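You operate a simulated robot arm through the tools that you are given. There is no shell and no other tool.

You are at the controls of a simulated two-armed robot. One attempt, no reset.

TASK
Put two stray boxes in their bins, then log the yellow shelf bin's count.
Fine: the small yellow and the small blue box go by their word; blue number dial at the count, blue console button once; the other boxes stay. Drop, pinch and damage nothing, leave nothing switched on.

It is judged by the outcome, as a careful person would: the job done as asked, and still so three seconds after it is handed in. It fails if anything else is knocked over, pushed out of place, dropped, spilled or broken.

THE ROBOT
Two 6-joint arms with two-finger parallel grippers on one trunk that stands fixed in place. Base frame: the origin is at the foot of the trunk, x ahead of it, y to its left, z up. Lengths are in mm, angles in degrees, forces in N, time in s.
The left shoulder is at [60, 187, 1297], the right one opposite. Each reaches about 781 mm from its shoulder. Payload 1.57 kg a hand.
The TCP of each hand is the grasp point between the finger pads, 30 mm short of the fingertips. In the tool frame z runs along the fingers and y along their closing line. Largest opening 110 mm; finger width 24, thickness 12; the body of the gripper, 48 by 112 mm, starts 78 mm behind the TCP.
Orientation is that of the tool frame in the base frame, as a unit quaternion [w, x, y, z]. With the fingers straight down and closing along the base's y, the tool's x points along the base's -x, its y along +y and its z along -z.

THE INTERFACE
- The arms move only by the tool jog_arm. It takes "left_targets", "right_targets" or both (then of equal length, played together; a hand with none holds still); each is a list of rows, each a list of 7 numbers: the shift along the tool's x, y, z in units of 20 mm (1.0 is 20 mm), then the turn, a rotation vector about the tool's x, y, z in units of 4 degrees (1.0 is 4 degrees), then the finger opening in mm, from 0 to 110. In form: [[x, y, z, ax, ay, az, grip], ...]. A call has 1 to 20 rows; each row shifts and turns the commanded pose from where the row before left it, along the tool's axes as they then stand. A call with a number of a shift or a turn outside -1 to 1 is refused whole. Rows are played at 5 a second. More than 50 mm and 8.6 degrees between two rows, or a gripper value outside its range, and nothing of the call is played. Where a pose cannot be reached the arm comes as near as it can. A force on the tool above 40 N (or 10 N above the force at the start of the call, whichever is more), or a blocked arm, ends the call early, and 0.2 s more pass. The fingers move at their own pace (about 153 mm/s each) and stop on an object; they squeeze with about 22 N. The grip force told is the motor's: it shows also when the fingers shut on nothing. Time passes only in rows, and 0.2 s behind the last, so rows that do not move let the fingers close. It gives the time, the measured TCP pose, the force on the tool (base axes), the opening and the grip force at its end, in the units of the frame above (readings bear some noise), with the torque about the TCP (base axes, N m) and any sound that the robot's microphone picked up.
- Cameras (640 x 400 px; columns grow to the right, rows downward): "scene" is now at [8.8, 0.2, 1825.3]; the picture's right is [-0.02, -1.00, 0.00], its down [-0.86, 0.02, -0.51] and it looks along [0.51, -0.01, -0.86] (base axes); focal length 331 px, centre (320, 200). "left" rides on the left gripper at [70, -16, -141] in its tool frame; the picture's right is [0.23, 0.97, 0.00], its down [-0.86, 0.20, -0.48] and it looks along [-0.47, 0.11, 0.88] (tool axes); focal length 222 px, centre (320, 200). "right" rides on the right gripper at [70, 16, -141] in its tool frame; the picture's right is [-0.23, 0.97, 0.00], its down [-0.86, -0.20, -0.48] and it looks along [-0.47, -0.11, 0.88] (tool axes); focal length 222 px, centre (320, 200).
- grab_frame(camera): a new picture of that camera. No time passes.
- lift_body(by): slides the trunk up (or, below 0, down) by that many mm; the arms and the scene camera ride with it, the base frame stays. It gives what a move gives, with no picture.
- turn_head(pan, tilt): turns the head with the scene camera to pan (to the left, within 86 degrees either way) and tilt (down, from -29 to 69), counted from straight ahead of the robot. It gives what a move gives.
- point_at(camera, pixels): for up to 12 pixels [column, row] of the newest picture of that camera ("zoom" is the newest enlarged one), the place [x, y, z] in the base frame of the surface seen there, good to about 2 mm. No time passes.
- zoom(camera, box): a new picture of the part [left, top, right, bottom] of that camera's present view, enlarged. No time passes.
- finish_job(): hands the job in; it is judged then, once.

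Open the grippers and draw the arms clear of the work before you hand the job in, unless the task says otherwise.

The tools are called after ">>>" as name(argument=value, ...) on one line, values as JSON. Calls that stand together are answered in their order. jog_arm: Moves the arms, as the interface text tells. Its arguments: {"type":"object","properties":{"left_targets":{"type":"array","items":{"type":"array","items":{"type":"number"}}},"right_targets":{"type":"array","items":{"type":"array","items":{"type":"number"}}}},"required":[]} The other tools are called the same way: lift_body (by) slides the trunk up or down; turn_head (pan, tilt) turns the head that bears the scene camera; grab_frame (camera) takes a picture; point_at (camera, pixels) gives the place of the surface under pixels of a picture; zoom (camera, box) takes an enlarged picture of a part of a camera's view; finish_job () hands the job in.

At the start:

```text
time_s: 0.0
left_ee_pos: [399.1, 74.3, 1387.1]
left_tcp_rot: [0.0, 0.0, 1.0, 0.0]
left_ft_force: [1.0, 0.4, 0.6]
left_torque: [0.04, 0.02, 0.02]
left_finger_gap: 110.0
left_gripper_force: 0.1
right_ee_pos: [348.9, -207.9, 1457.7]
right_tcp_rot: [0.0, 0.001, 1.0, 0.0]
right_ft_force: [0.2, -0.4, -0.2]
right_torque: [0.02, 0.02, 0.03]
right_finger_gap: 110.2
right_gripper_force: 0.0
trunk travel left (down, up): [-925.0, 65.0]
head pan, tilt: [-1.2, 59.2]
```

scene: 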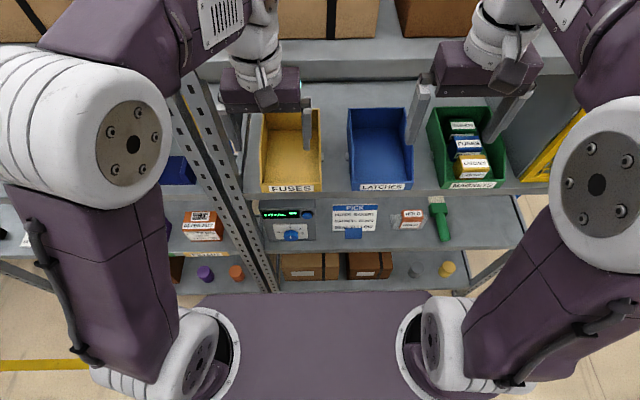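
right: 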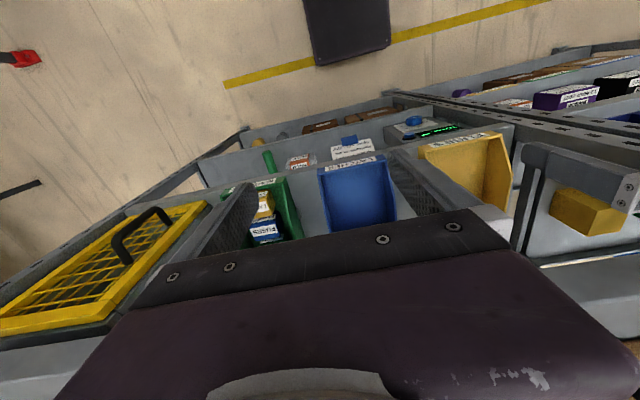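
left: 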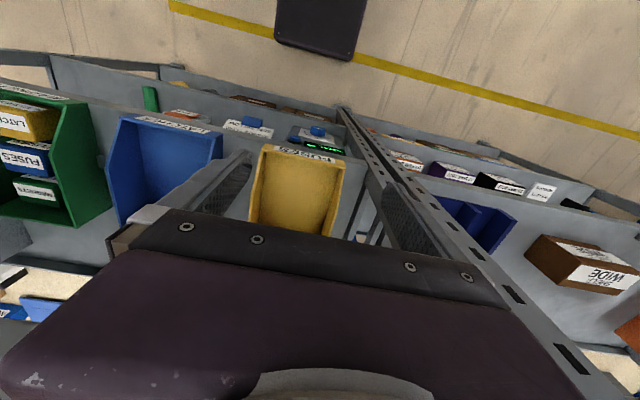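

The scene shows yellow (FUSES), blue (LATCHES) and green (MAGNETS) bins, with stray boxes in the green bin near (465,150). I'll zoom in on the bins and the console to read the labels.

>>> zoom(camera="scene", box=[410, 90, 530, 200])

>>> zoom(camera="scene", box=[240, 190, 480, 290])

>>> zoom(camera="scene", box=[230, 90, 430, 200])

```text
3.64 times, centred on (470, 145) of scene
```

zoom: 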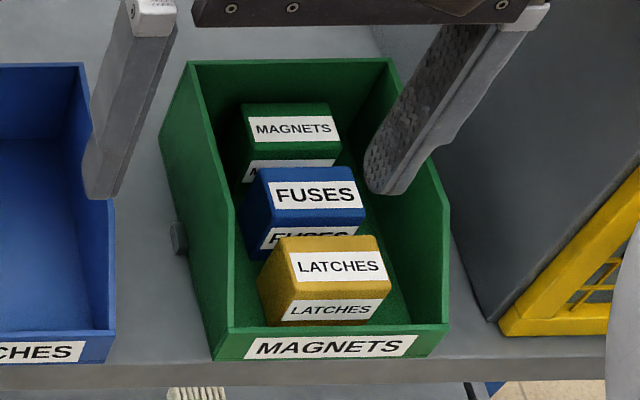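

```text
2.67 times, centred on (360, 240) of scene
```

zoom: 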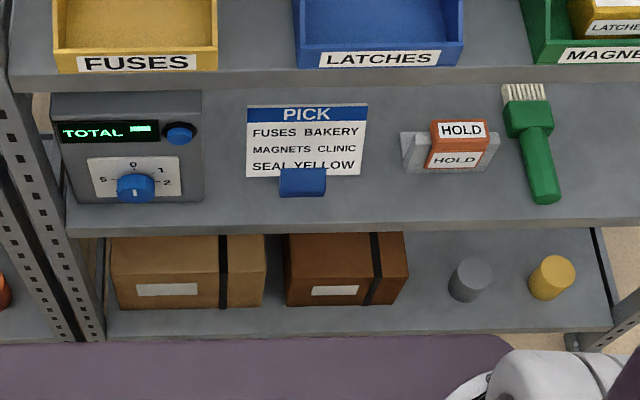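

```text
3.20 times, centred on (330, 145) of scene
```

zoom: 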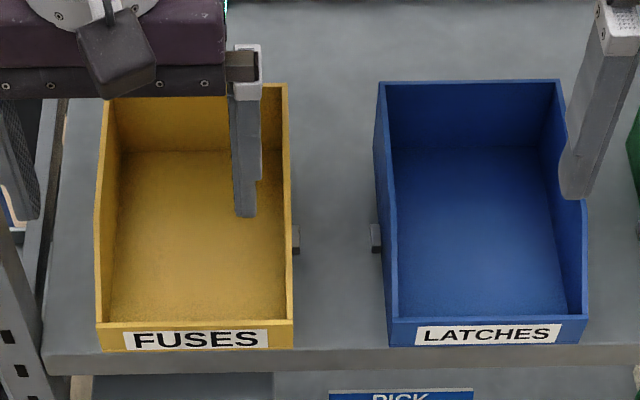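

The yellow box reads LATCHES and the blue box FUSES, both in the green MAGNETS bin. I'll look closer at the console at (290,220) and at the other areas of the picture.

>>> zoom(camera="scene", box=[250, 190, 330, 245])

>>> zoom(camera="right", box=[200, 80, 640, 300])

>>> zoom(camera="left", box=[0, 70, 360, 260])

>>> zoom(camera="left", box=[340, 100, 640, 300])

>>> zoom(camera="scene", box=[0, 120, 260, 300])

```text
7.27 times, centred on (290, 218) of scene
```

zoom: 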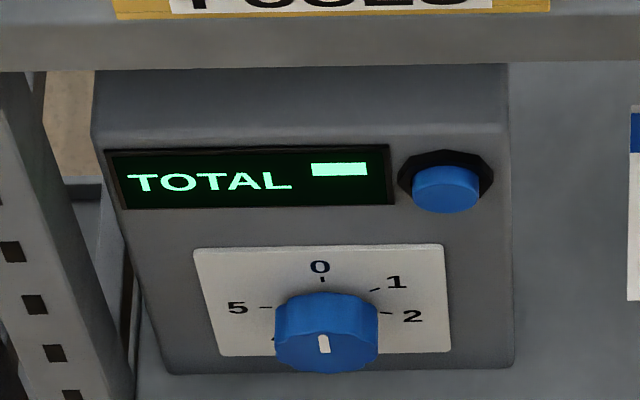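

```text
1.45 times, centred on (420, 190) of right
```

zoom: 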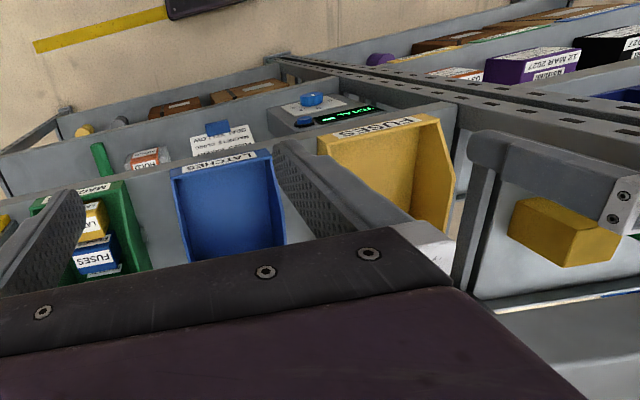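

```text
1.78 times, centred on (180, 165) of left
```

zoom: 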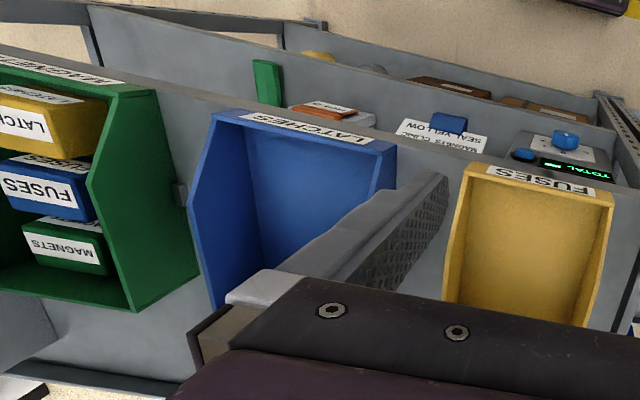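

```text
2.00 times, centred on (490, 200) of left
```

zoom: 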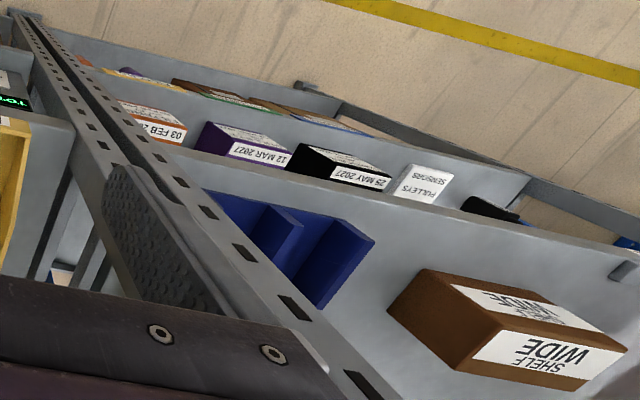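

```text
2.22 times, centred on (130, 210) of scene
```

zoom: 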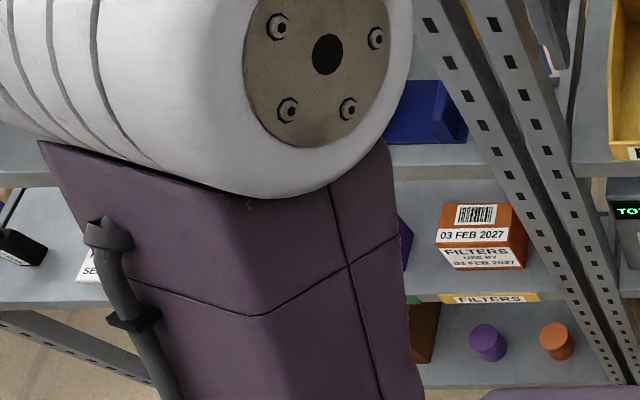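

The console dial marks are 0,1,2,…,5 with the display "TOTAL –". I'll turn the head to look left and right for other yellow bins, small boxes and anything relevant.

>>> turn_head(pan=50, tilt=45)

>>> grab_frame(camera="scene")

>>> turn_head(pan=-50, tilt=45)

>>> grab_frame(camera="scene")

>>> turn_head(pan=0, tilt=25)

>>> grab_frame(camera="scene")

```text
time_s: 1.2
left_ee_pos: [400.9, 75.5, 1386.2]
left_tcp_rot: [0.0, 0.0, 1.0, 0.0]
left_ft_force: [0.0, -0.1, 0.9]
left_torque: [-0.02, -0.01, -0.01]
left_finger_gap: 110.1
left_gripper_force: 0.0
right_ee_pos: [348.9, -208.7, 1458.0]
right_tcp_rot: [0.0, 0.001, 1.0, 0.001]
right_ft_force: [-0.4, 0.2, 1.0]
right_torque: [-0.02, 0.0, 0.03]
right_finger_gap: 109.9
right_gripper_force: 0.0
trunk travel left (down, up): [-925.0, 65.0]
head pan, tilt: [50.0, 45.0]
```

```text
taken
```

scene: 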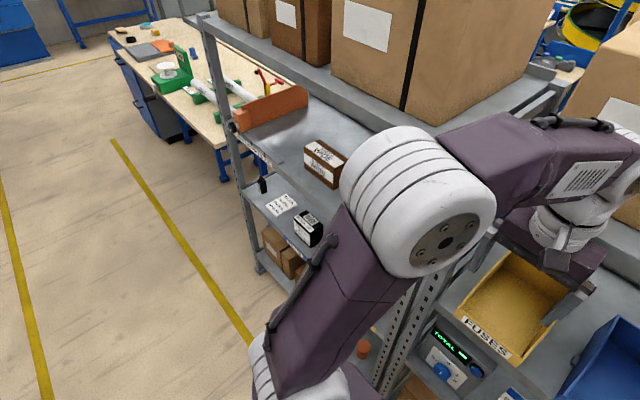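

```text
time_s: 3.0
left_ee_pos: [398.5, 74.6, 1386.4]
left_tcp_rot: [0.0, 0.0, 1.0, -0.001]
left_ft_force: [0.1, -0.3, 0.4]
left_torque: [0.01, 0.0, 0.01]
left_finger_gap: 110.0
left_gripper_force: 0.2
right_ee_pos: [348.8, -208.4, 1457.2]
right_tcp_rot: [0.0, 0.001, 1.0, 0.0]
right_ft_force: [0.7, -0.2, 0.2]
right_torque: [0.0, 0.02, -0.01]
right_finger_gap: 110.0
right_gripper_force: 0.1
trunk travel left (down, up): [-925.0, 65.0]
head pan, tilt: [-50.0, 45.0]
```

```text
taken
```

scene: 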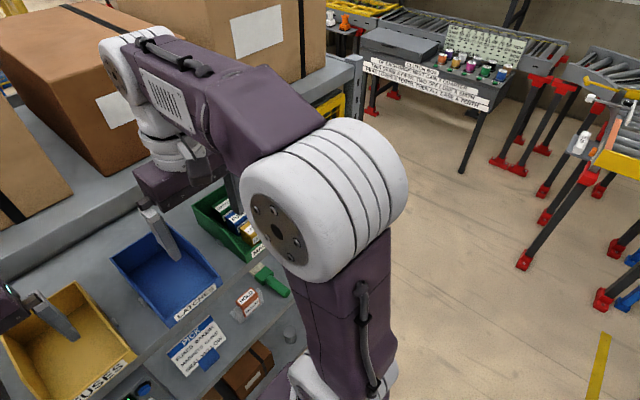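

```text
time_s: 4.1
left_ee_pos: [398.9, 74.3, 1386.4]
left_tcp_rot: [0.0, 0.001, 1.0, -0.001]
left_ft_force: [-0.3, -0.2, -0.3]
left_torque: [0.0, 0.02, -0.02]
left_finger_gap: 109.9
left_gripper_force: 0.0
right_ee_pos: [348.7, -208.5, 1456.6]
right_tcp_rot: [0.0, 0.001, 1.0, 0.0]
right_ft_force: [-0.2, -0.3, 0.1]
right_torque: [0.02, 0.04, 0.01]
right_finger_gap: 110.0
right_gripper_force: 0.1
trunk travel left (down, up): [-925.0, 65.0]
head pan, tilt: [0.0, 25.0]
```

```text
taken
```

scene: 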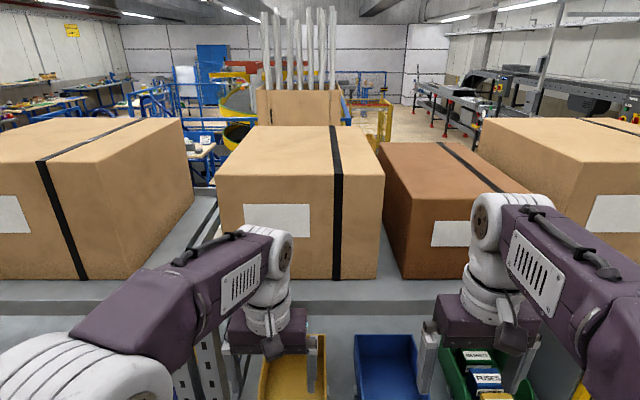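

The scene holds only this one yellow bin on the shelf in reach. I'll put the head back looking down and measure geometry.

>>> turn_head(pan=0, tilt=55)

>>> grab_frame(camera="scene")

```text
time_s: 5.1
left_ee_pos: [399.6, 73.4, 1386.7]
left_tcp_rot: [0.0, 0.0, 1.0, 0.0]
left_ft_force: [0.3, -0.7, -0.2]
left_torque: [0.01, 0.01, -0.03]
left_finger_gap: 109.7
left_gripper_force: 0.0
right_ee_pos: [349.4, -208.4, 1457.0]
right_tcp_rot: [-0.001, 0.0, 1.0, 0.0]
right_ft_force: [-0.2, 1.0, -0.3]
right_torque: [0.02, 0.02, 0.02]
right_finger_gap: 110.1
right_gripper_force: 0.1
trunk travel left (down, up): [-925.0, 65.0]
head pan, tilt: [0.0, 55.0]
```

```text
taken
```

scene: 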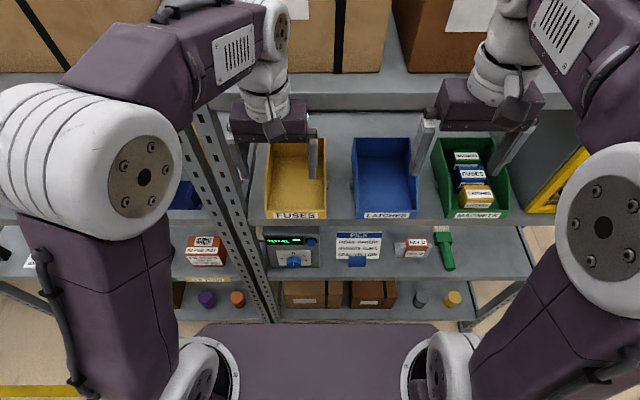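

Next I measure key points: bin rims and floors, boxes, upper shelf edge, dial and button.

>>> zoom(camera="scene", box=[420, 120, 530, 230])

>>> point_at(camera="scene", pixels=[[465, 154], [471, 172], [476, 189], [478, 200], [484, 215], [510, 215], [456, 214], [436, 142], [498, 210], [455, 180], [400, 100], [400, 82]])

>>> point_at(camera="scene", pixels=[[385, 170], [385, 205], [356, 140], [410, 140], [357, 214], [415, 214], [290, 195], [268, 214], [325, 214], [290, 150], [400, 222], [360, 160]])

>>> point_at(camera="scene", pixels=[[311, 241], [294, 262], [290, 262], [300, 264], [285, 255], [266, 230], [266, 268], [318, 265], [358, 262], [415, 247], [445, 250], [560, 180]])

```text
3.64 times, centred on (475, 175) of scene
```

zoom: 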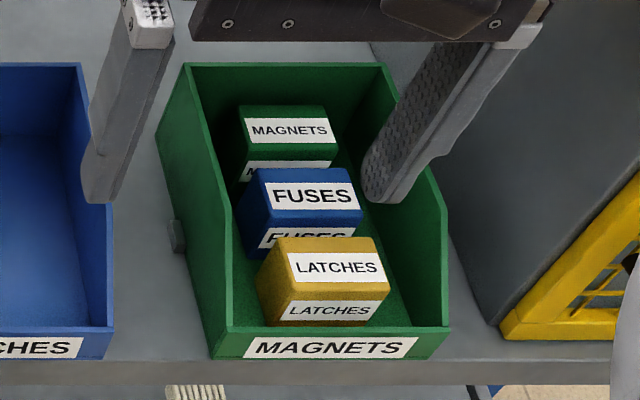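

```text
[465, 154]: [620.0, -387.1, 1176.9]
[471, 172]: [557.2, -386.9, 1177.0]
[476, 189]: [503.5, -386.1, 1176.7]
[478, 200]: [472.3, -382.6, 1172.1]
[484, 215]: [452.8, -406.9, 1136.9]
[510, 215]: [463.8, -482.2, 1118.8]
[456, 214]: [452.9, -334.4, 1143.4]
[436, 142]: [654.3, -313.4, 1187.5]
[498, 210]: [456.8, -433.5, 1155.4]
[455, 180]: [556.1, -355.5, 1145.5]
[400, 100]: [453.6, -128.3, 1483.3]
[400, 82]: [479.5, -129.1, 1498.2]
```

```text
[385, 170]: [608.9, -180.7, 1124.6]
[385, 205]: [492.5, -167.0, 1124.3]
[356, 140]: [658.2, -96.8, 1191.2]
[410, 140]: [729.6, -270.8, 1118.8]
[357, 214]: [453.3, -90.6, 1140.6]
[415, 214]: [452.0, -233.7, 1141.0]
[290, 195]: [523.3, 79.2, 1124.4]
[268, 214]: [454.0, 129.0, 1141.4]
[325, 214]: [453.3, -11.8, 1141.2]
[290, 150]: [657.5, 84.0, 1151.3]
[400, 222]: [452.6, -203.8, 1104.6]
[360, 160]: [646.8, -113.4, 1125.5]
```

```text
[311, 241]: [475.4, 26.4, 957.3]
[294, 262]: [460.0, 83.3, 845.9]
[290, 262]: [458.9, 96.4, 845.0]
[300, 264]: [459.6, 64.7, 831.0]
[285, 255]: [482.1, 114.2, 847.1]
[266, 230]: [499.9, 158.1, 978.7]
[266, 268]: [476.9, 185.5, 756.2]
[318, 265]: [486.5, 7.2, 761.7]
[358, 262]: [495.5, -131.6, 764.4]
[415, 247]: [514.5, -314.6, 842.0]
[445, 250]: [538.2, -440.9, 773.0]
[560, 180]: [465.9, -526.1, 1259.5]
```

Bins' floors are near z=1124, boxes' tops near z=1177, upper shelf edge at x≈453. I'll measure box edges from an enlarged picture and the upper shelf's lower lip, plus the rack posts and the yellow grid.

>>> zoom(camera="scene", box=[440, 140, 510, 220])

>>> point_at(camera="scene", pixels=[[380, 75], [380, 95], [380, 104], [380, 107], [380, 110], [380, 113], [210, 180], [240, 240], [550, 210], [585, 155], [340, 180], [430, 216]])

```text
5.00 times, centred on (475, 180) of scene
```

zoom: 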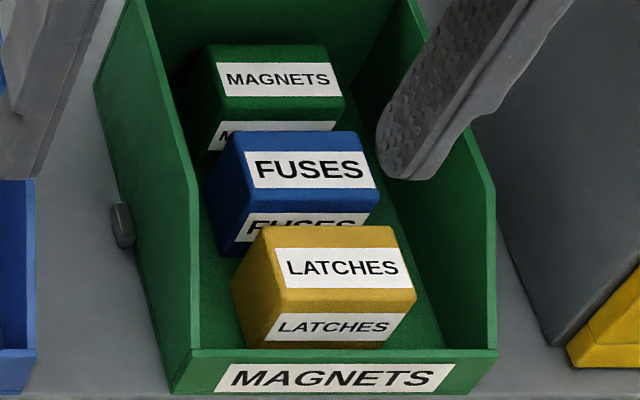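

```text
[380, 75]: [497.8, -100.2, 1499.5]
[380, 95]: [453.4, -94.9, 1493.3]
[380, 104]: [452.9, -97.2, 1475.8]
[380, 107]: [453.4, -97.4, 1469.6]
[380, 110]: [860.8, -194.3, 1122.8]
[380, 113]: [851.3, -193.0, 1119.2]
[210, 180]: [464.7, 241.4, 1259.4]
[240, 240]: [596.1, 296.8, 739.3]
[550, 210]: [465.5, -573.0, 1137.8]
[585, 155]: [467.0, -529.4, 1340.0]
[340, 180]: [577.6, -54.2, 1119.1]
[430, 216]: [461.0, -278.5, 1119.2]
```

The upper shelf lip spans z≈1467–1500 at x≥453. I'll now measure the box edges in the enlarged picture.

>>> point_at(camera="zoom", pixels=[[264, 232], [386, 232], [262, 290], [408, 290], [240, 140], [358, 140], [240, 190], [372, 190], [325, 229], [335, 294], [290, 136], [300, 196]])

>>> point_at(camera="zoom", pixels=[[250, 340], [375, 340], [240, 300], [215, 195], [232, 245], [200, 340], [490, 340], [480, 170], [180, 130], [213, 48], [320, 48], [275, 98]])

>>> point_at(camera="zoom", pixels=[[470, 345], [450, 320], [210, 320], [335, 355], [400, 220], [150, 20], [400, 20], [120, 215], [340, 110], [215, 105], [195, 360], [490, 352]])

```text
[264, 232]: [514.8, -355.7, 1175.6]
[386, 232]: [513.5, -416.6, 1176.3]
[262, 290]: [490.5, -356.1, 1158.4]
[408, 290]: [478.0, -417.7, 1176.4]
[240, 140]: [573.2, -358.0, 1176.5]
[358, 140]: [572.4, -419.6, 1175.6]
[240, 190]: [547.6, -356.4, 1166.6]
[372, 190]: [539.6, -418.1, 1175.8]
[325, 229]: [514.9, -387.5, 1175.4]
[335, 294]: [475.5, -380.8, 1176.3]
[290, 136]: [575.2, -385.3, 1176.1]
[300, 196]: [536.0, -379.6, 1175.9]
```

```text
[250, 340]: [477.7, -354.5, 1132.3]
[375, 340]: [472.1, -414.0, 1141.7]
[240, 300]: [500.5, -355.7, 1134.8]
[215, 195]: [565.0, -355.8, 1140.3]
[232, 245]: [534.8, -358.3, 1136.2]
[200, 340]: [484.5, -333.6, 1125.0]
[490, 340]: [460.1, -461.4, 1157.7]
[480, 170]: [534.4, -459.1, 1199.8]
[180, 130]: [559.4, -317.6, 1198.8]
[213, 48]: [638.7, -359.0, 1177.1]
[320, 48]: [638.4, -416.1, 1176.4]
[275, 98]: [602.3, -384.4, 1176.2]
```

```text
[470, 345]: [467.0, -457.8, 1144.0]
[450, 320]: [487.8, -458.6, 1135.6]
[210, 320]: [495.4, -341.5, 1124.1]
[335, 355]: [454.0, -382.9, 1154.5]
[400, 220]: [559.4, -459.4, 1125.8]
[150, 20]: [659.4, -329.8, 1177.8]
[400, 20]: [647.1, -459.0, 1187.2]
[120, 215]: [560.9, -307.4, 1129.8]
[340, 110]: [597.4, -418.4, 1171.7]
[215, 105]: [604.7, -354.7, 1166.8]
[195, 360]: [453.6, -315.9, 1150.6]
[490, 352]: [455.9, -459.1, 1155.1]
```

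Boxes measure about 62 mm wide (y −355…−418), yellow at x 473–516, blue at x 534–576, floor z 1124. I move the left arm back and out of the way, and the right hand down and over in front of the green bin, still well in front of the shelf.

>>> jog_arm(left_targets=[[0.42, 0.96, 0, 0, 0, 0, 110], [0.42, 0.96, 0, 0, 0, 0, 110], [0.42, 0.96, 0, 0, 0, 0, 110], [0.42, 0.96, 0, 0, 0, 0, 110], [0.42, 0.96, 0, 0, 0, 0, 110], [0.42, 0.96, 0, 0, 0, 0, 110], [0.42, 0.96, 0, 0, 0, 0, 110], [0.42, 0.96, 0, 0, 0, 0, 110], [0.42, 0.96, 0, 0, 0, 0, 110], [0.42, 0.96, 0, 0, 0, 0, 110], [0.42, 0.96, 0, 0, 0, 0, 110], [0.42, 0.96, 0, 0, 0, 0, 110]], right_targets=[[0, -0.746, 0.842, 0, 0, 0, 110], [0, -0.746, 0.842, 0, 0, 0, 110], [0, -0.746, 0.842, 0, 0, 0, 110], [0, -0.746, 0.842, 0, 0, 0, 110], [0, -0.746, 0.842, 0, 0, 0, 110], [0, -0.746, 0.842, 0, 0, 0, 110], [0, -0.746, 0.842, 0, 0, 0, 110], [0, -0.746, 0.842, 0, 0, 0, 110], [0, -0.746, 0.842, 0, 0, 0, 110], [0, -0.746, 0.842, 0, 0, 0, 110], [0, -0.746, 0.842, 0, 0, 0, 110], [0, -0.746, 0.842, 0, 0, 0, 110]])

>>> grab_frame(camera="scene")

>>> grab_frame(camera="right")

>>> grab_frame(camera="left")

```text
time_s: 7.7
left_ee_pos: [299.5, 306.3, 1385.5]
left_tcp_rot: [0.0, 0.001, 1.0, -0.001]
left_ft_force: [0.0, 0.0, 0.5]
left_torque: [0.02, -0.01, 0.01]
left_finger_gap: 109.8
left_gripper_force: 0.0
right_ee_pos: [349.4, -388.1, 1254.0]
right_tcp_rot: [0.0, 0.0, 1.0, 0.0]
right_ft_force: [0.2, -0.1, 0.2]
right_torque: [0.02, -0.01, -0.03]
right_finger_gap: 109.9
right_gripper_force: 0.0
trunk travel left (down, up): [-925.0, 65.0]
head pan, tilt: [0.0, 55.0]
```

```text
taken
```

scene: 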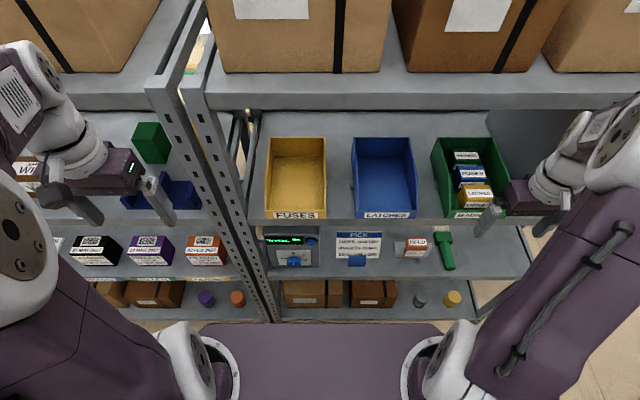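

```text
taken
```

right: 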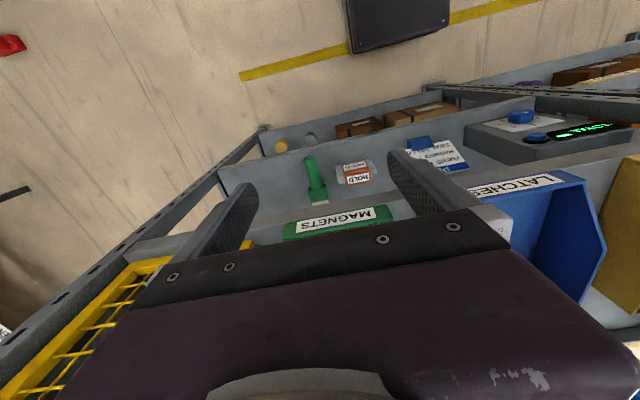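

```text
taken
```

left: 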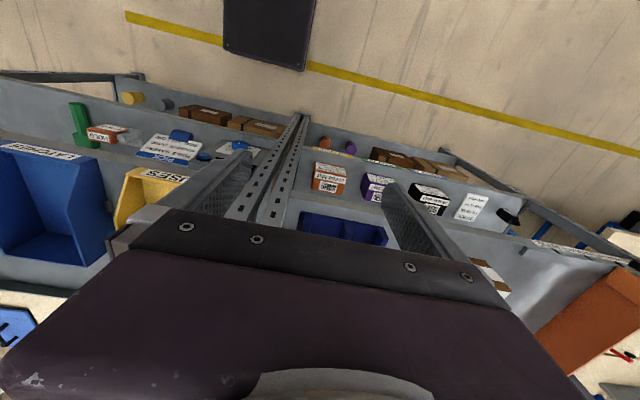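

Both arms moved cleanly. I check the yellow bin at (296,180) is empty, and read the console again.

>>> zoom(camera="scene", box=[250, 125, 350, 225])

>>> zoom(camera="scene", box=[255, 225, 325, 270])

>>> zoom(camera="left", box=[120, 100, 300, 220])

```text
4.00 times, centred on (300, 175) of scene
```

zoom: 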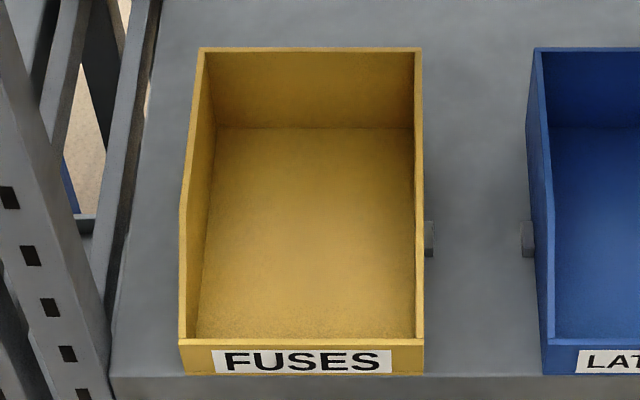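

```text
8.89 times, centred on (290, 248) of scene
```

zoom: 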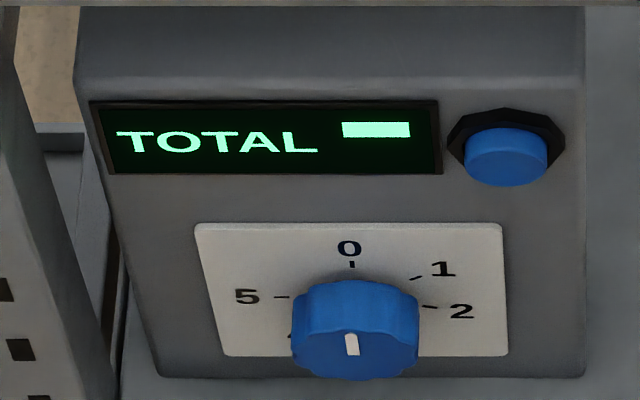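

```text
3.33 times, centred on (210, 160) of left
```

zoom: 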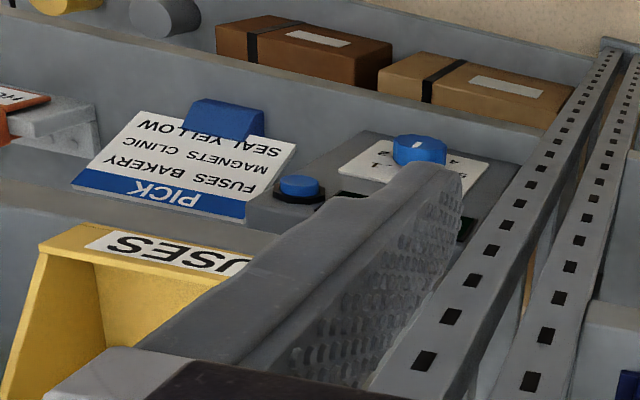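

Yellow bin is empty now. I tilt the right hand 40° forward while edging ahead to (412,−387,1255), finger opening reduced to 86 mm.

>>> jog_arm(right_targets=[[-0.313, 0, 0, 0, -1, 0, 100], [-0.312, 0, 0.022, 0, -1, 0, 86], [-0.31, 0, 0.044, 0, -1, 0, 86], [-0.306, 0, 0.065, 0, -1, 0, 86], [-0.301, 0, 0.086, 0, -1, 0, 86], [-0.294, 0, 0.107, 0, -1, 0, 86], [-0.286, 0, 0.127, 0, -1, 0, 86], [-0.276, 0, 0.147, 0, -1, 0, 86], [-0.265, 0, 0.166, 0, -1, 0, 86], [-0.253, 0, 0.184, 0, -1, 0, 86]])

>>> grab_frame(camera="scene")

>>> grab_frame(camera="right")

```text
time_s: 9.9
left_ee_pos: [299.0, 305.2, 1385.4]
left_tcp_rot: [0.0, 0.0, 1.0, 0.0]
left_ft_force: [-0.4, 0.2, -1.0]
left_torque: [0.02, 0.0, 0.01]
left_finger_gap: 109.8
left_gripper_force: 0.1
right_ee_pos: [410.0, -386.8, 1255.6]
right_tcp_rot: [0.342, 0.001, 0.94, 0.0]
right_ft_force: [0.2, 0.6, 0.0]
right_torque: [0.0, 0.0, 0.0]
right_finger_gap: 85.9
right_gripper_force: 0.0
trunk travel left (down, up): [-925.0, 65.0]
head pan, tilt: [0.0, 55.0]
```

```text
taken
```

scene: 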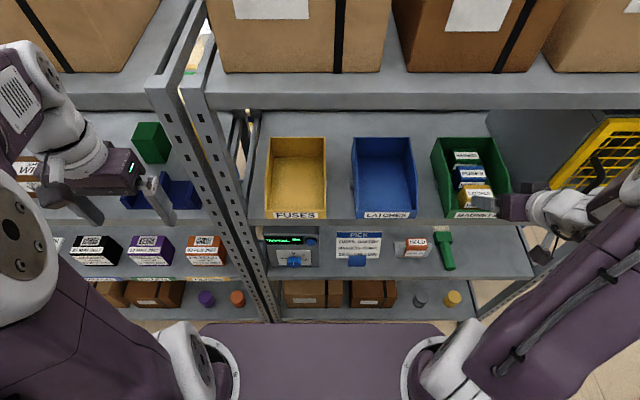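

```text
taken
```

right: 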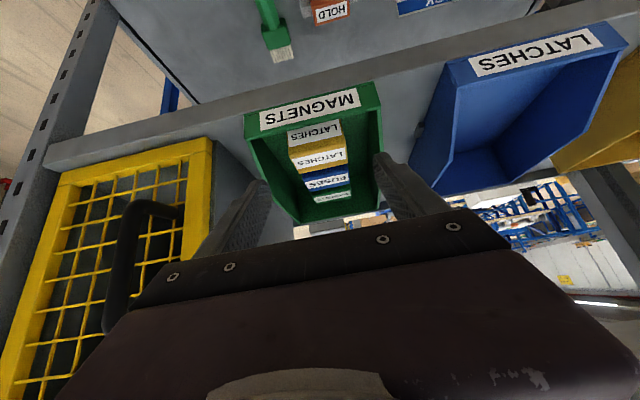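

The tool is aligned (fingers straddle the boxes in the right view around (325,150)). I advance 80 mm along the fingers toward the yellow box and look again.

>>> jog_arm(right_targets=[[0, 0, 0.8, 0, 0, 0, 86], [0, 0, 0.8, 0, 0, 0, 86], [0, 0, 0.8, 0, 0, 0, 86], [0, 0, 0.8, 0, 0, 0, 86], [0, 0, 0.8, 0, 0, 0, 86]])

>>> zoom(camera="scene", box=[420, 130, 540, 230])

>>> grab_frame(camera="right")

```text
time_s: 11.1
left_ee_pos: [300.9, 305.6, 1385.5]
left_tcp_rot: [0.0, -0.001, 1.0, 0.0]
left_ft_force: [0.8, 0.5, 0.1]
left_torque: [0.04, -0.01, -0.03]
left_finger_gap: 110.0
left_gripper_force: 0.1
right_ee_pos: [462.2, -388.4, 1194.7]
right_tcp_rot: [0.343, 0.0, 0.939, 0.0]
right_ft_force: [-0.3, 0.6, -0.3]
right_torque: [0.04, 0.03, 0.0]
right_finger_gap: 86.1
right_gripper_force: 0.1
trunk travel left (down, up): [-925.0, 65.0]
head pan, tilt: [0.0, 55.0]
```

```text
4.00 times, centred on (480, 180) of scene
```

zoom: 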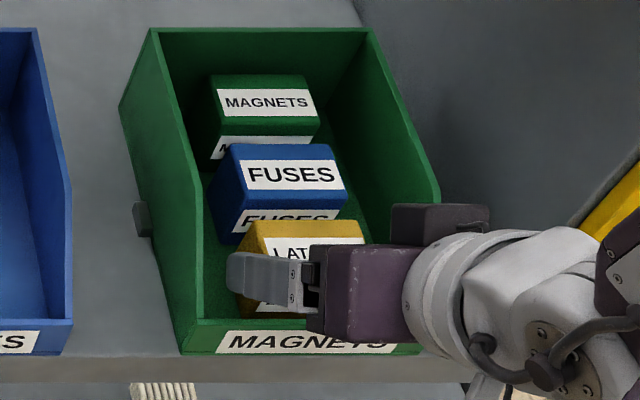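

```text
taken
```

right: 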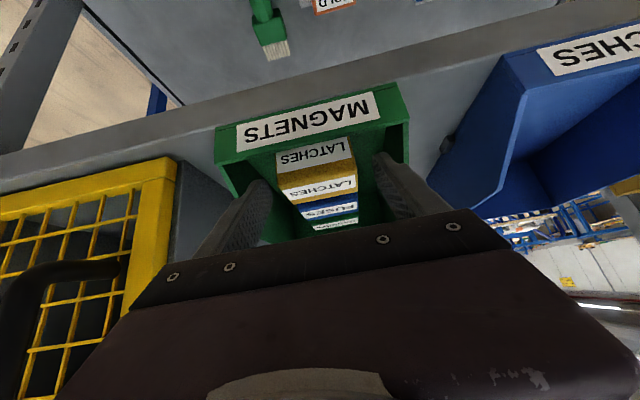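

The fingers straddle the yellow box with clear space on both sides. I advance the last 40 mm slowly, then look before closing.

>>> jog_arm(right_targets=[[0, 0, 0.5, 0, 0, 0, 86], [0, 0, 0.5, 0, 0, 0, 86], [0, 0, 0.5, 0, 0, 0, 86], [0, 0, 0.5, 0, 0, 0, 86]])

>>> zoom(camera="right", box=[180, 60, 480, 260])

>>> zoom(camera="scene", box=[420, 130, 540, 230])

```text
time_s: 12.1
left_ee_pos: [299.6, 306.0, 1384.8]
left_tcp_rot: [0.0, 0.001, 1.0, -0.001]
left_ft_force: [-0.5, 0.2, -0.8]
left_torque: [0.01, 0.01, 0.02]
left_finger_gap: 110.2
left_gripper_force: 0.1
right_ee_pos: [488.1, -387.9, 1164.9]
right_tcp_rot: [0.342, 0.0, 0.94, -0.001]
right_ft_force: [0.1, -0.1, -0.7]
right_torque: [-0.02, 0.0, -0.01]
right_finger_gap: 86.0
right_gripper_force: 0.0
trunk travel left (down, up): [-925.0, 65.0]
head pan, tilt: [0.0, 55.0]
```

```text
2.00 times, centred on (330, 160) of right
```

zoom: 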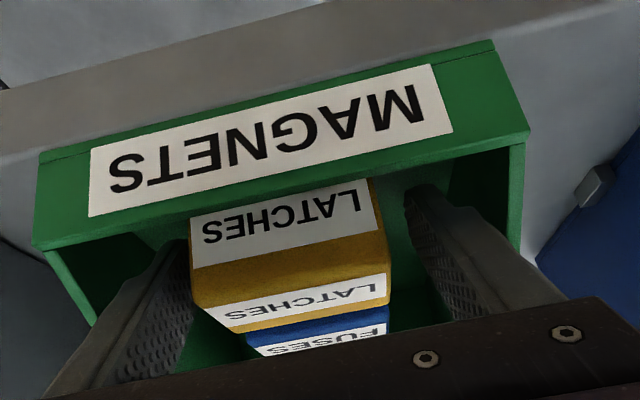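

```text
4.00 times, centred on (480, 180) of scene
```

zoom: 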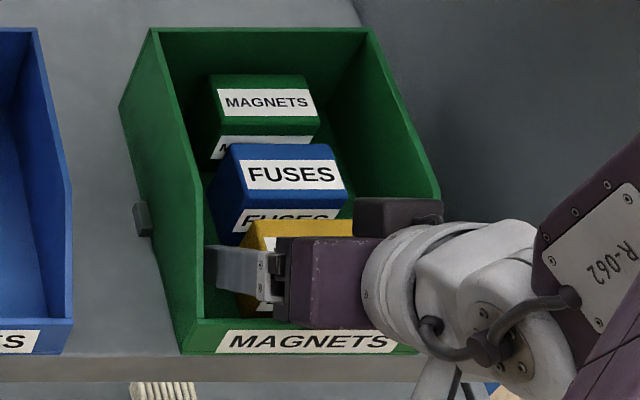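

Tips sit beside the yellow box only (forward corner at x≈517, blue box starts at 534). I close the fingers gently on it.

>>> jog_arm(right_targets=[[0, 0, 0, 0, 0, 0, 76], [0, 0, 0, 0, 0, 0, 70], [0, 0, 0, 0, 0, 0, 65], [0, 0, 0, 0, 0, 0, 58], [0, 0, 0, 0, 0, 0, 50], [0, 0, 0, 0, 0, 0, 50]])

>>> zoom(camera="right", box=[180, 60, 480, 260])

```text
time_s: 13.5
left_ee_pos: [299.6, 306.0, 1384.5]
left_tcp_rot: [0.0, 0.001, 1.0, 0.0]
left_ft_force: [0.4, -0.6, -0.7]
left_torque: [-0.01, 0.01, -0.01]
left_finger_gap: 109.8
left_gripper_force: 0.1
right_ee_pos: [489.1, -388.4, 1165.6]
right_tcp_rot: [0.342, 0.001, 0.94, -0.001]
right_ft_force: [0.6, -0.2, 0.8]
right_torque: [0.01, 0.0, 0.0]
right_finger_gap: 65.7
right_gripper_force: 22.0
trunk travel left (down, up): [-925.0, 65.0]
head pan, tilt: [0.0, 55.0]
```

```text
2.00 times, centred on (330, 160) of right
```

zoom: 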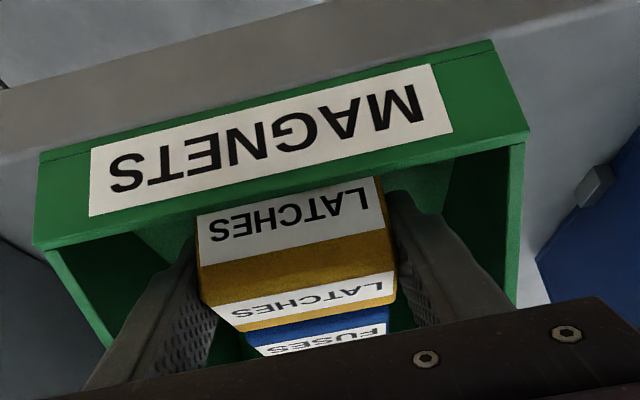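

Gripped: gap 65.7 mm, 22 N. I lift straight up a little, then look before lifting fully.

>>> jog_arm(right_targets=[[-0.257, 0, -0.307, 0, 0, 0, 50], [-0.257, 0, -0.307, 0, 0, 0, 50], [-0.257, 0, -0.307, 0, 0, 0, 50], [-0.257, 0, -0.307, 0, 0, 0, 50]])

>>> zoom(camera="right", box=[180, 60, 480, 260])

>>> zoom(camera="scene", box=[420, 130, 540, 230])

```text
time_s: 14.5
left_ee_pos: [299.8, 305.7, 1385.8]
left_tcp_rot: [0.0, 0.0, 1.0, -0.001]
left_ft_force: [0.0, -0.3, 0.3]
left_torque: [-0.03, 0.0, 0.01]
left_finger_gap: 109.8
left_gripper_force: 0.1
right_ee_pos: [489.1, -385.7, 1196.1]
right_tcp_rot: [0.342, 0.0, 0.94, 0.0]
right_ft_force: [0.7, 0.5, -0.7]
right_torque: [0.01, -0.02, -0.02]
right_finger_gap: 65.4
right_gripper_force: 21.8
trunk travel left (down, up): [-925.0, 65.0]
head pan, tilt: [0.0, 55.0]
```

```text
2.00 times, centred on (330, 160) of right
```

zoom: 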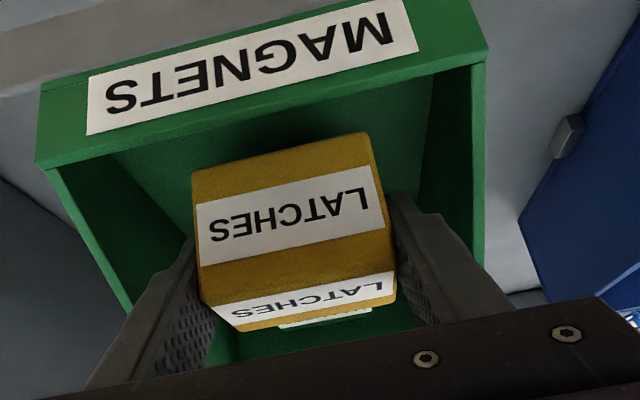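

```text
4.00 times, centred on (480, 180) of scene
```

zoom: 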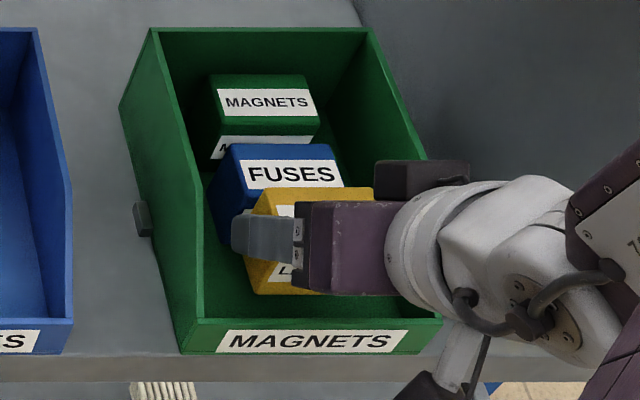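

The box is held level and the blue box is undisturbed. I raise it 80 mm more to clear the bin walls (~1200), then carry it sideways to over the blue LATCHES bin (y≈−162, x≈535).

>>> jog_arm(right_targets=[[-0.514, 0, -0.613, 0, 0, 0, 50], [-0.514, 0, -0.613, 0, 0, 0, 50], [-0.514, 0, -0.613, 0, 0, 0, 50], [-0.514, 0, -0.613, 0, 0, 0, 50], [-0.514, 0, -0.613, 0, 0, 0, 50], [-0.257, 0, -0.307, 0, 0, 0, 50]])

>>> grab_frame(camera="scene")

```text
time_s: 15.9
left_ee_pos: [299.3, 305.9, 1385.5]
left_tcp_rot: [0.0, 0.0, 1.0, 0.0]
left_ft_force: [0.1, -0.8, 0.3]
left_torque: [0.01, 0.05, 0.03]
left_finger_gap: 109.9
left_gripper_force: 0.0
right_ee_pos: [488.2, -389.5, 1283.5]
right_tcp_rot: [0.341, 0.001, 0.94, 0.0]
right_ft_force: [0.9, 0.7, -1.7]
right_torque: [0.01, 0.0, -0.01]
right_finger_gap: 65.5
right_gripper_force: 22.0
trunk travel left (down, up): [-925.0, 65.0]
head pan, tilt: [0.0, 55.0]
```

```text
taken
```

scene: 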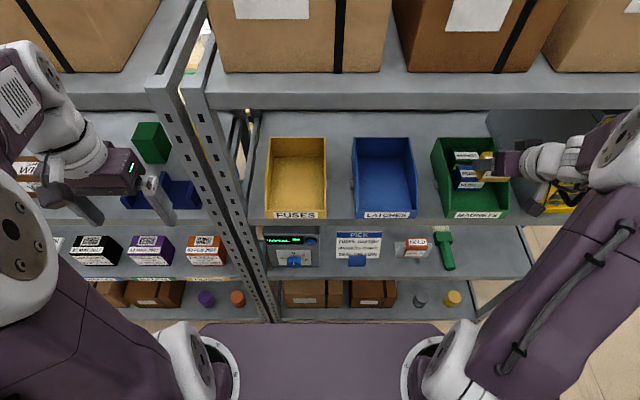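

The box is well above the bin walls. I carry it to the left over the blue bin.

>>> jog_arm(right_targets=[[-0.128, 0.9375, 0.107, 0, 0, 0, 50], [-0.128, 0.9375, 0.107, 0, 0, 0, 50], [-0.128, 0.9375, 0.107, 0, 0, 0, 50], [-0.128, 0.9375, 0.107, 0, 0, 0, 50], [-0.128, 0.9375, 0.107, 0, 0, 0, 50], [-0.128, 0.9375, 0.107, 0, 0, 0, 50], [-0.128, 0.9375, 0.107, 0, 0, 0, 50], [-0.128, 0.9375, 0.107, 0, 0, 0, 50], [-0.128, 0.9375, 0.107, 0, 0, 0, 50], [-0.128, 0.9375, 0.107, 0, 0, 0, 50], [-0.128, 0.9375, 0.107, 0, 0, 0, 50], [-0.128, 0.9375, 0.107, 0, 0, 0, 50]])

>>> grab_frame(camera="scene")

>>> grab_frame(camera="right")

```text
time_s: 18.5
left_ee_pos: [299.3, 307.2, 1384.6]
left_tcp_rot: [0.0, 0.001, 1.0, 0.0]
left_ft_force: [-0.2, -0.5, -0.1]
left_torque: [0.03, -0.04, -0.01]
left_finger_gap: 109.9
left_gripper_force: 0.0
right_ee_pos: [516.0, -186.4, 1278.1]
right_tcp_rot: [0.331, -0.003, 0.944, 0.012]
right_ft_force: [-0.4, 0.3, -0.1]
right_torque: [0.01, -0.05, 0.02]
right_finger_gap: 65.6
right_gripper_force: 22.1
right hand out of reach, approached as far as the arm can: row 11, 12
trunk travel left (down, up): [-925.0, 65.0]
head pan, tilt: [0.0, 55.0]
```

```text
taken
```

scene: 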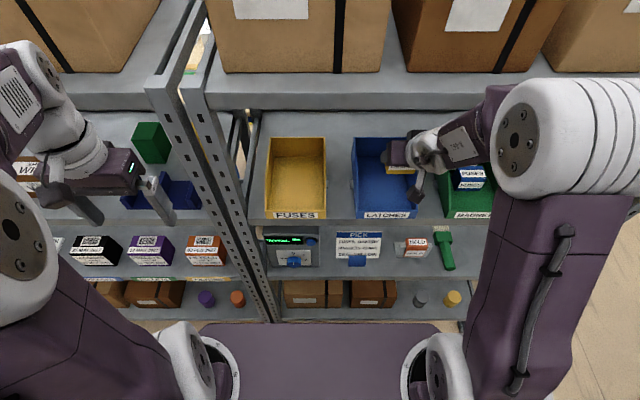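

```text
taken
```

right: 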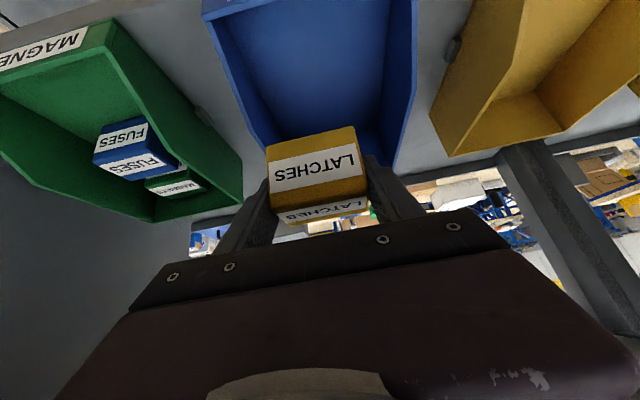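

The arm reports out of reach at the last rows: TCP stopped at (516,−186,1278), the box still firmly held over the bin. I measure where the right elbow and forearm are to understand the limit.

>>> point_at(camera="scene", pixels=[[520, 140], [600, 110], [530, 90], [480, 125], [455, 145], [430, 155], [555, 230], [530, 350], [430, 345], [398, 152], [500, 60], [440, 370]])

>>> zoom(camera="scene", box=[330, 60, 640, 260])

```text
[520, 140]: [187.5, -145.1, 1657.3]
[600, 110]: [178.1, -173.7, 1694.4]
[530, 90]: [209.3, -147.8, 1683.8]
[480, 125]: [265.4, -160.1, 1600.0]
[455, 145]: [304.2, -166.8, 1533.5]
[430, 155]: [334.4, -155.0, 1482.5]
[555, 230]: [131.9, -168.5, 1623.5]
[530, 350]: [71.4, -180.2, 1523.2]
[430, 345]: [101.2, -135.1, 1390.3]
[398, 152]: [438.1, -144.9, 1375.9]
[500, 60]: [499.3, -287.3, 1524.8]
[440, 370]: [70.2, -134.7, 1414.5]
```

```text
2.00 times, centred on (485, 160) of scene
```

zoom: 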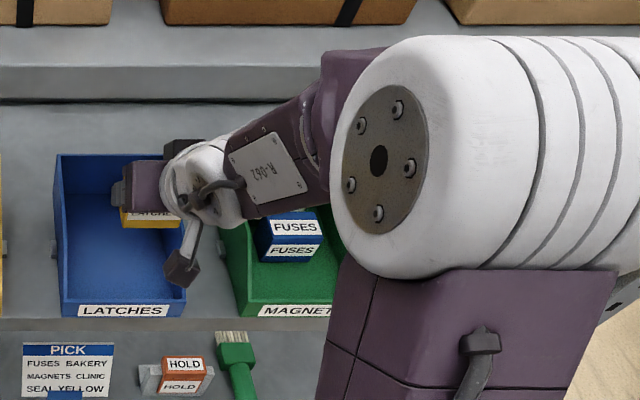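

The forearm (elbow ≈(187,−180,1657) → wrist ≈(334,−155,1482)) is now in line with the tilted fingers, so the wrist is straight — that is the limit. I'll retrace to the right, withdraw in front of the shelf, then lower the trunk so the wrist stays bent.

>>> jog_arm(right_targets=[[0.128, -0.9375, -0.107, 0, 0, 0, 50], [0.128, -0.9375, -0.107, 0, 0, 0, 50], [0.128, -0.9375, -0.107, 0, 0, 0, 50], [0.128, -0.9375, -0.107, 0, 0, 0, 50], [0.128, -0.9375, -0.107, 0, 0, 0, 50], [0.128, -0.9375, -0.107, 0, 0, 0, 50], [0.128, -0.9375, -0.107, 0, 0, 0, 50], [0.128, -0.9375, -0.107, 0, 0, 0, 50], [0.128, -0.9375, -0.107, 0, 0, 0, 50], [0.128, -0.9375, -0.107, 0, 0, 0, 50]])

>>> grab_frame(camera="scene")

```text
time_s: 20.7
left_ee_pos: [299.7, 305.7, 1385.7]
left_tcp_rot: [0.0, 0.0, 1.0, 0.0]
left_ft_force: [0.4, 1.0, 0.3]
left_torque: [0.02, -0.03, -0.03]
left_finger_gap: 110.1
left_gripper_force: 0.1
right_ee_pos: [494.5, -350.2, 1284.6]
right_tcp_rot: [0.342, 0.001, 0.94, 0.0]
right_ft_force: [0.3, -0.2, -1.3]
right_torque: [0.03, -0.01, 0.0]
right_finger_gap: 65.5
right_gripper_force: 21.7
right hand out of reach, approached as far as the arm can: row 1
trunk travel left (down, up): [-925.0, 65.0]
head pan, tilt: [0.0, 55.0]
```

```text
taken
```

scene: 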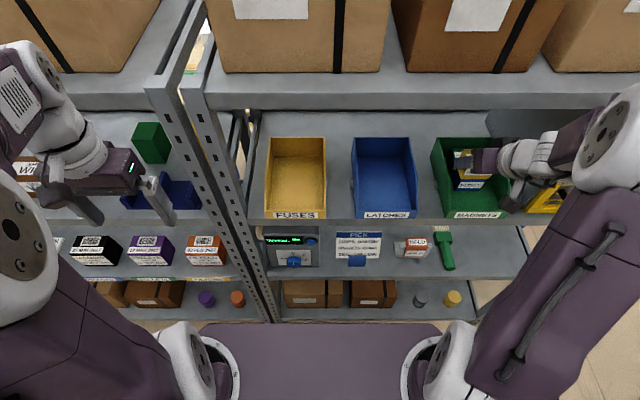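

The command followed back exactly. Now I withdraw the hand in front of the shelf (to x≈395, y≈−387).

>>> jog_arm(right_targets=[[0.651, -0.3, -0.547, 0, 0, 0, 50], [0.651, -0.3, -0.547, 0, 0, 0, 50], [0.651, -0.3, -0.547, 0, 0, 0, 50], [0.651, -0.3, -0.547, 0, 0, 0, 50], [0.651, -0.3, -0.547, 0, 0, 0, 50], [0.651, -0.3, -0.547, 0, 0, 0, 50]])

>>> grab_frame(camera="scene")

>>> grab_frame(camera="right")

```text
time_s: 22.1
left_ee_pos: [298.2, 304.9, 1385.5]
left_tcp_rot: [0.0, 0.0, 1.0, 0.0]
left_ft_force: [0.0, 0.5, 0.0]
left_torque: [-0.01, 0.0, 0.0]
left_finger_gap: 109.8
left_gripper_force: 0.0
right_ee_pos: [391.2, -384.9, 1282.3]
right_tcp_rot: [0.342, 0.0, 0.94, -0.001]
right_ft_force: [0.1, -0.1, -1.2]
right_torque: [-0.01, 0.05, 0.02]
right_finger_gap: 65.4
right_gripper_force: 22.1
trunk travel left (down, up): [-925.0, 65.0]
head pan, tilt: [0.0, 55.0]
```

```text
taken
```

scene: 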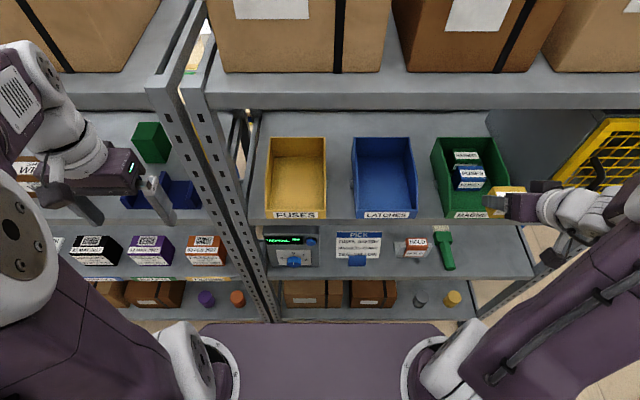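

```text
taken
```

right: 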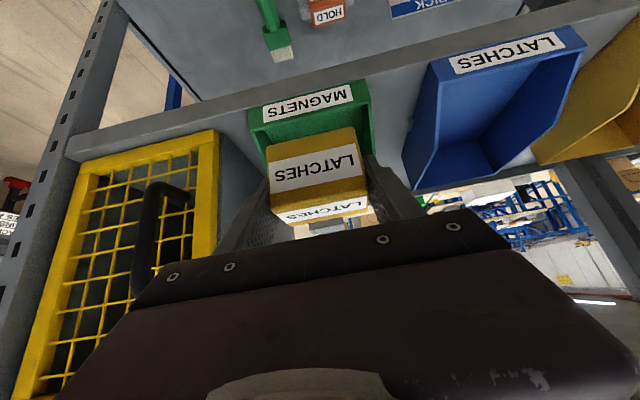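

The hand with the box is clear in front of the shelf (box front at x≈420). I lower the trunk 300 mm.

>>> lift_body(by=-100)

>>> grab_frame(camera="scene")

```text
time_s: 23.4
left_ee_pos: [298.4, 306.8, 1285.5]
left_tcp_rot: [0.0, 0.001, 1.0, 0.001]
left_ft_force: [0.6, 0.2, 0.3]
left_torque: [-0.01, 0.01, -0.01]
left_finger_gap: 110.0
left_gripper_force: 0.2
right_ee_pos: [392.6, -383.3, 1184.2]
right_tcp_rot: [0.342, 0.001, 0.94, 0.0]
right_ft_force: [-0.2, -0.6, -0.8]
right_torque: [-0.02, 0.04, -0.04]
right_finger_gap: 65.4
right_gripper_force: 22.3
trunk travel left (down, up): [-825.0, 165.0]
head pan, tilt: [0.0, 55.0]
```

```text
taken
```

scene: 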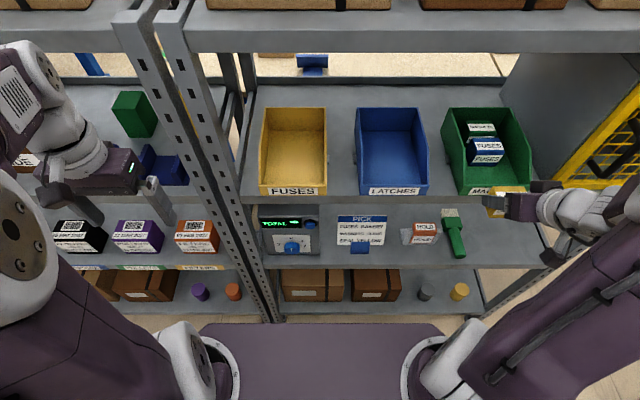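

All clear after 100 mm; the box is still gripped. I lower 200 mm more.

>>> lift_body(by=-200)

>>> grab_frame(camera="scene")

```text
time_s: 25.6
left_ee_pos: [299.7, 306.9, 1085.3]
left_tcp_rot: [0.0, 0.0, 1.0, 0.001]
left_ft_force: [-0.1, 0.3, 0.8]
left_torque: [0.01, 0.0, 0.0]
left_finger_gap: 110.0
left_gripper_force: 0.1
right_ee_pos: [392.4, -384.0, 983.2]
right_tcp_rot: [0.342, 0.0, 0.94, 0.0]
right_ft_force: [0.2, -0.6, -0.5]
right_torque: [0.02, 0.01, 0.01]
right_finger_gap: 65.6
right_gripper_force: 22.2
trunk travel left (down, up): [-625.0, 365.0]
head pan, tilt: [0.0, 55.0]
```

```text
taken
```

scene: 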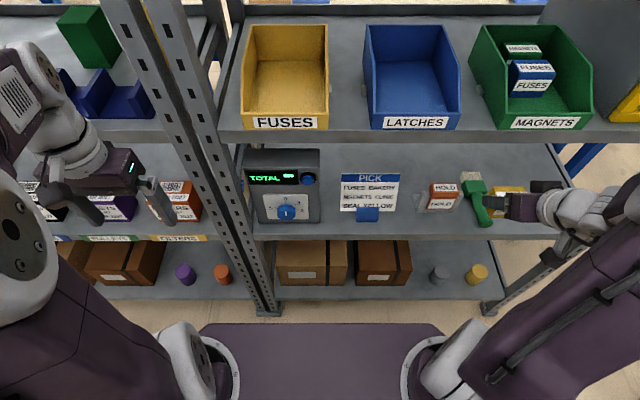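

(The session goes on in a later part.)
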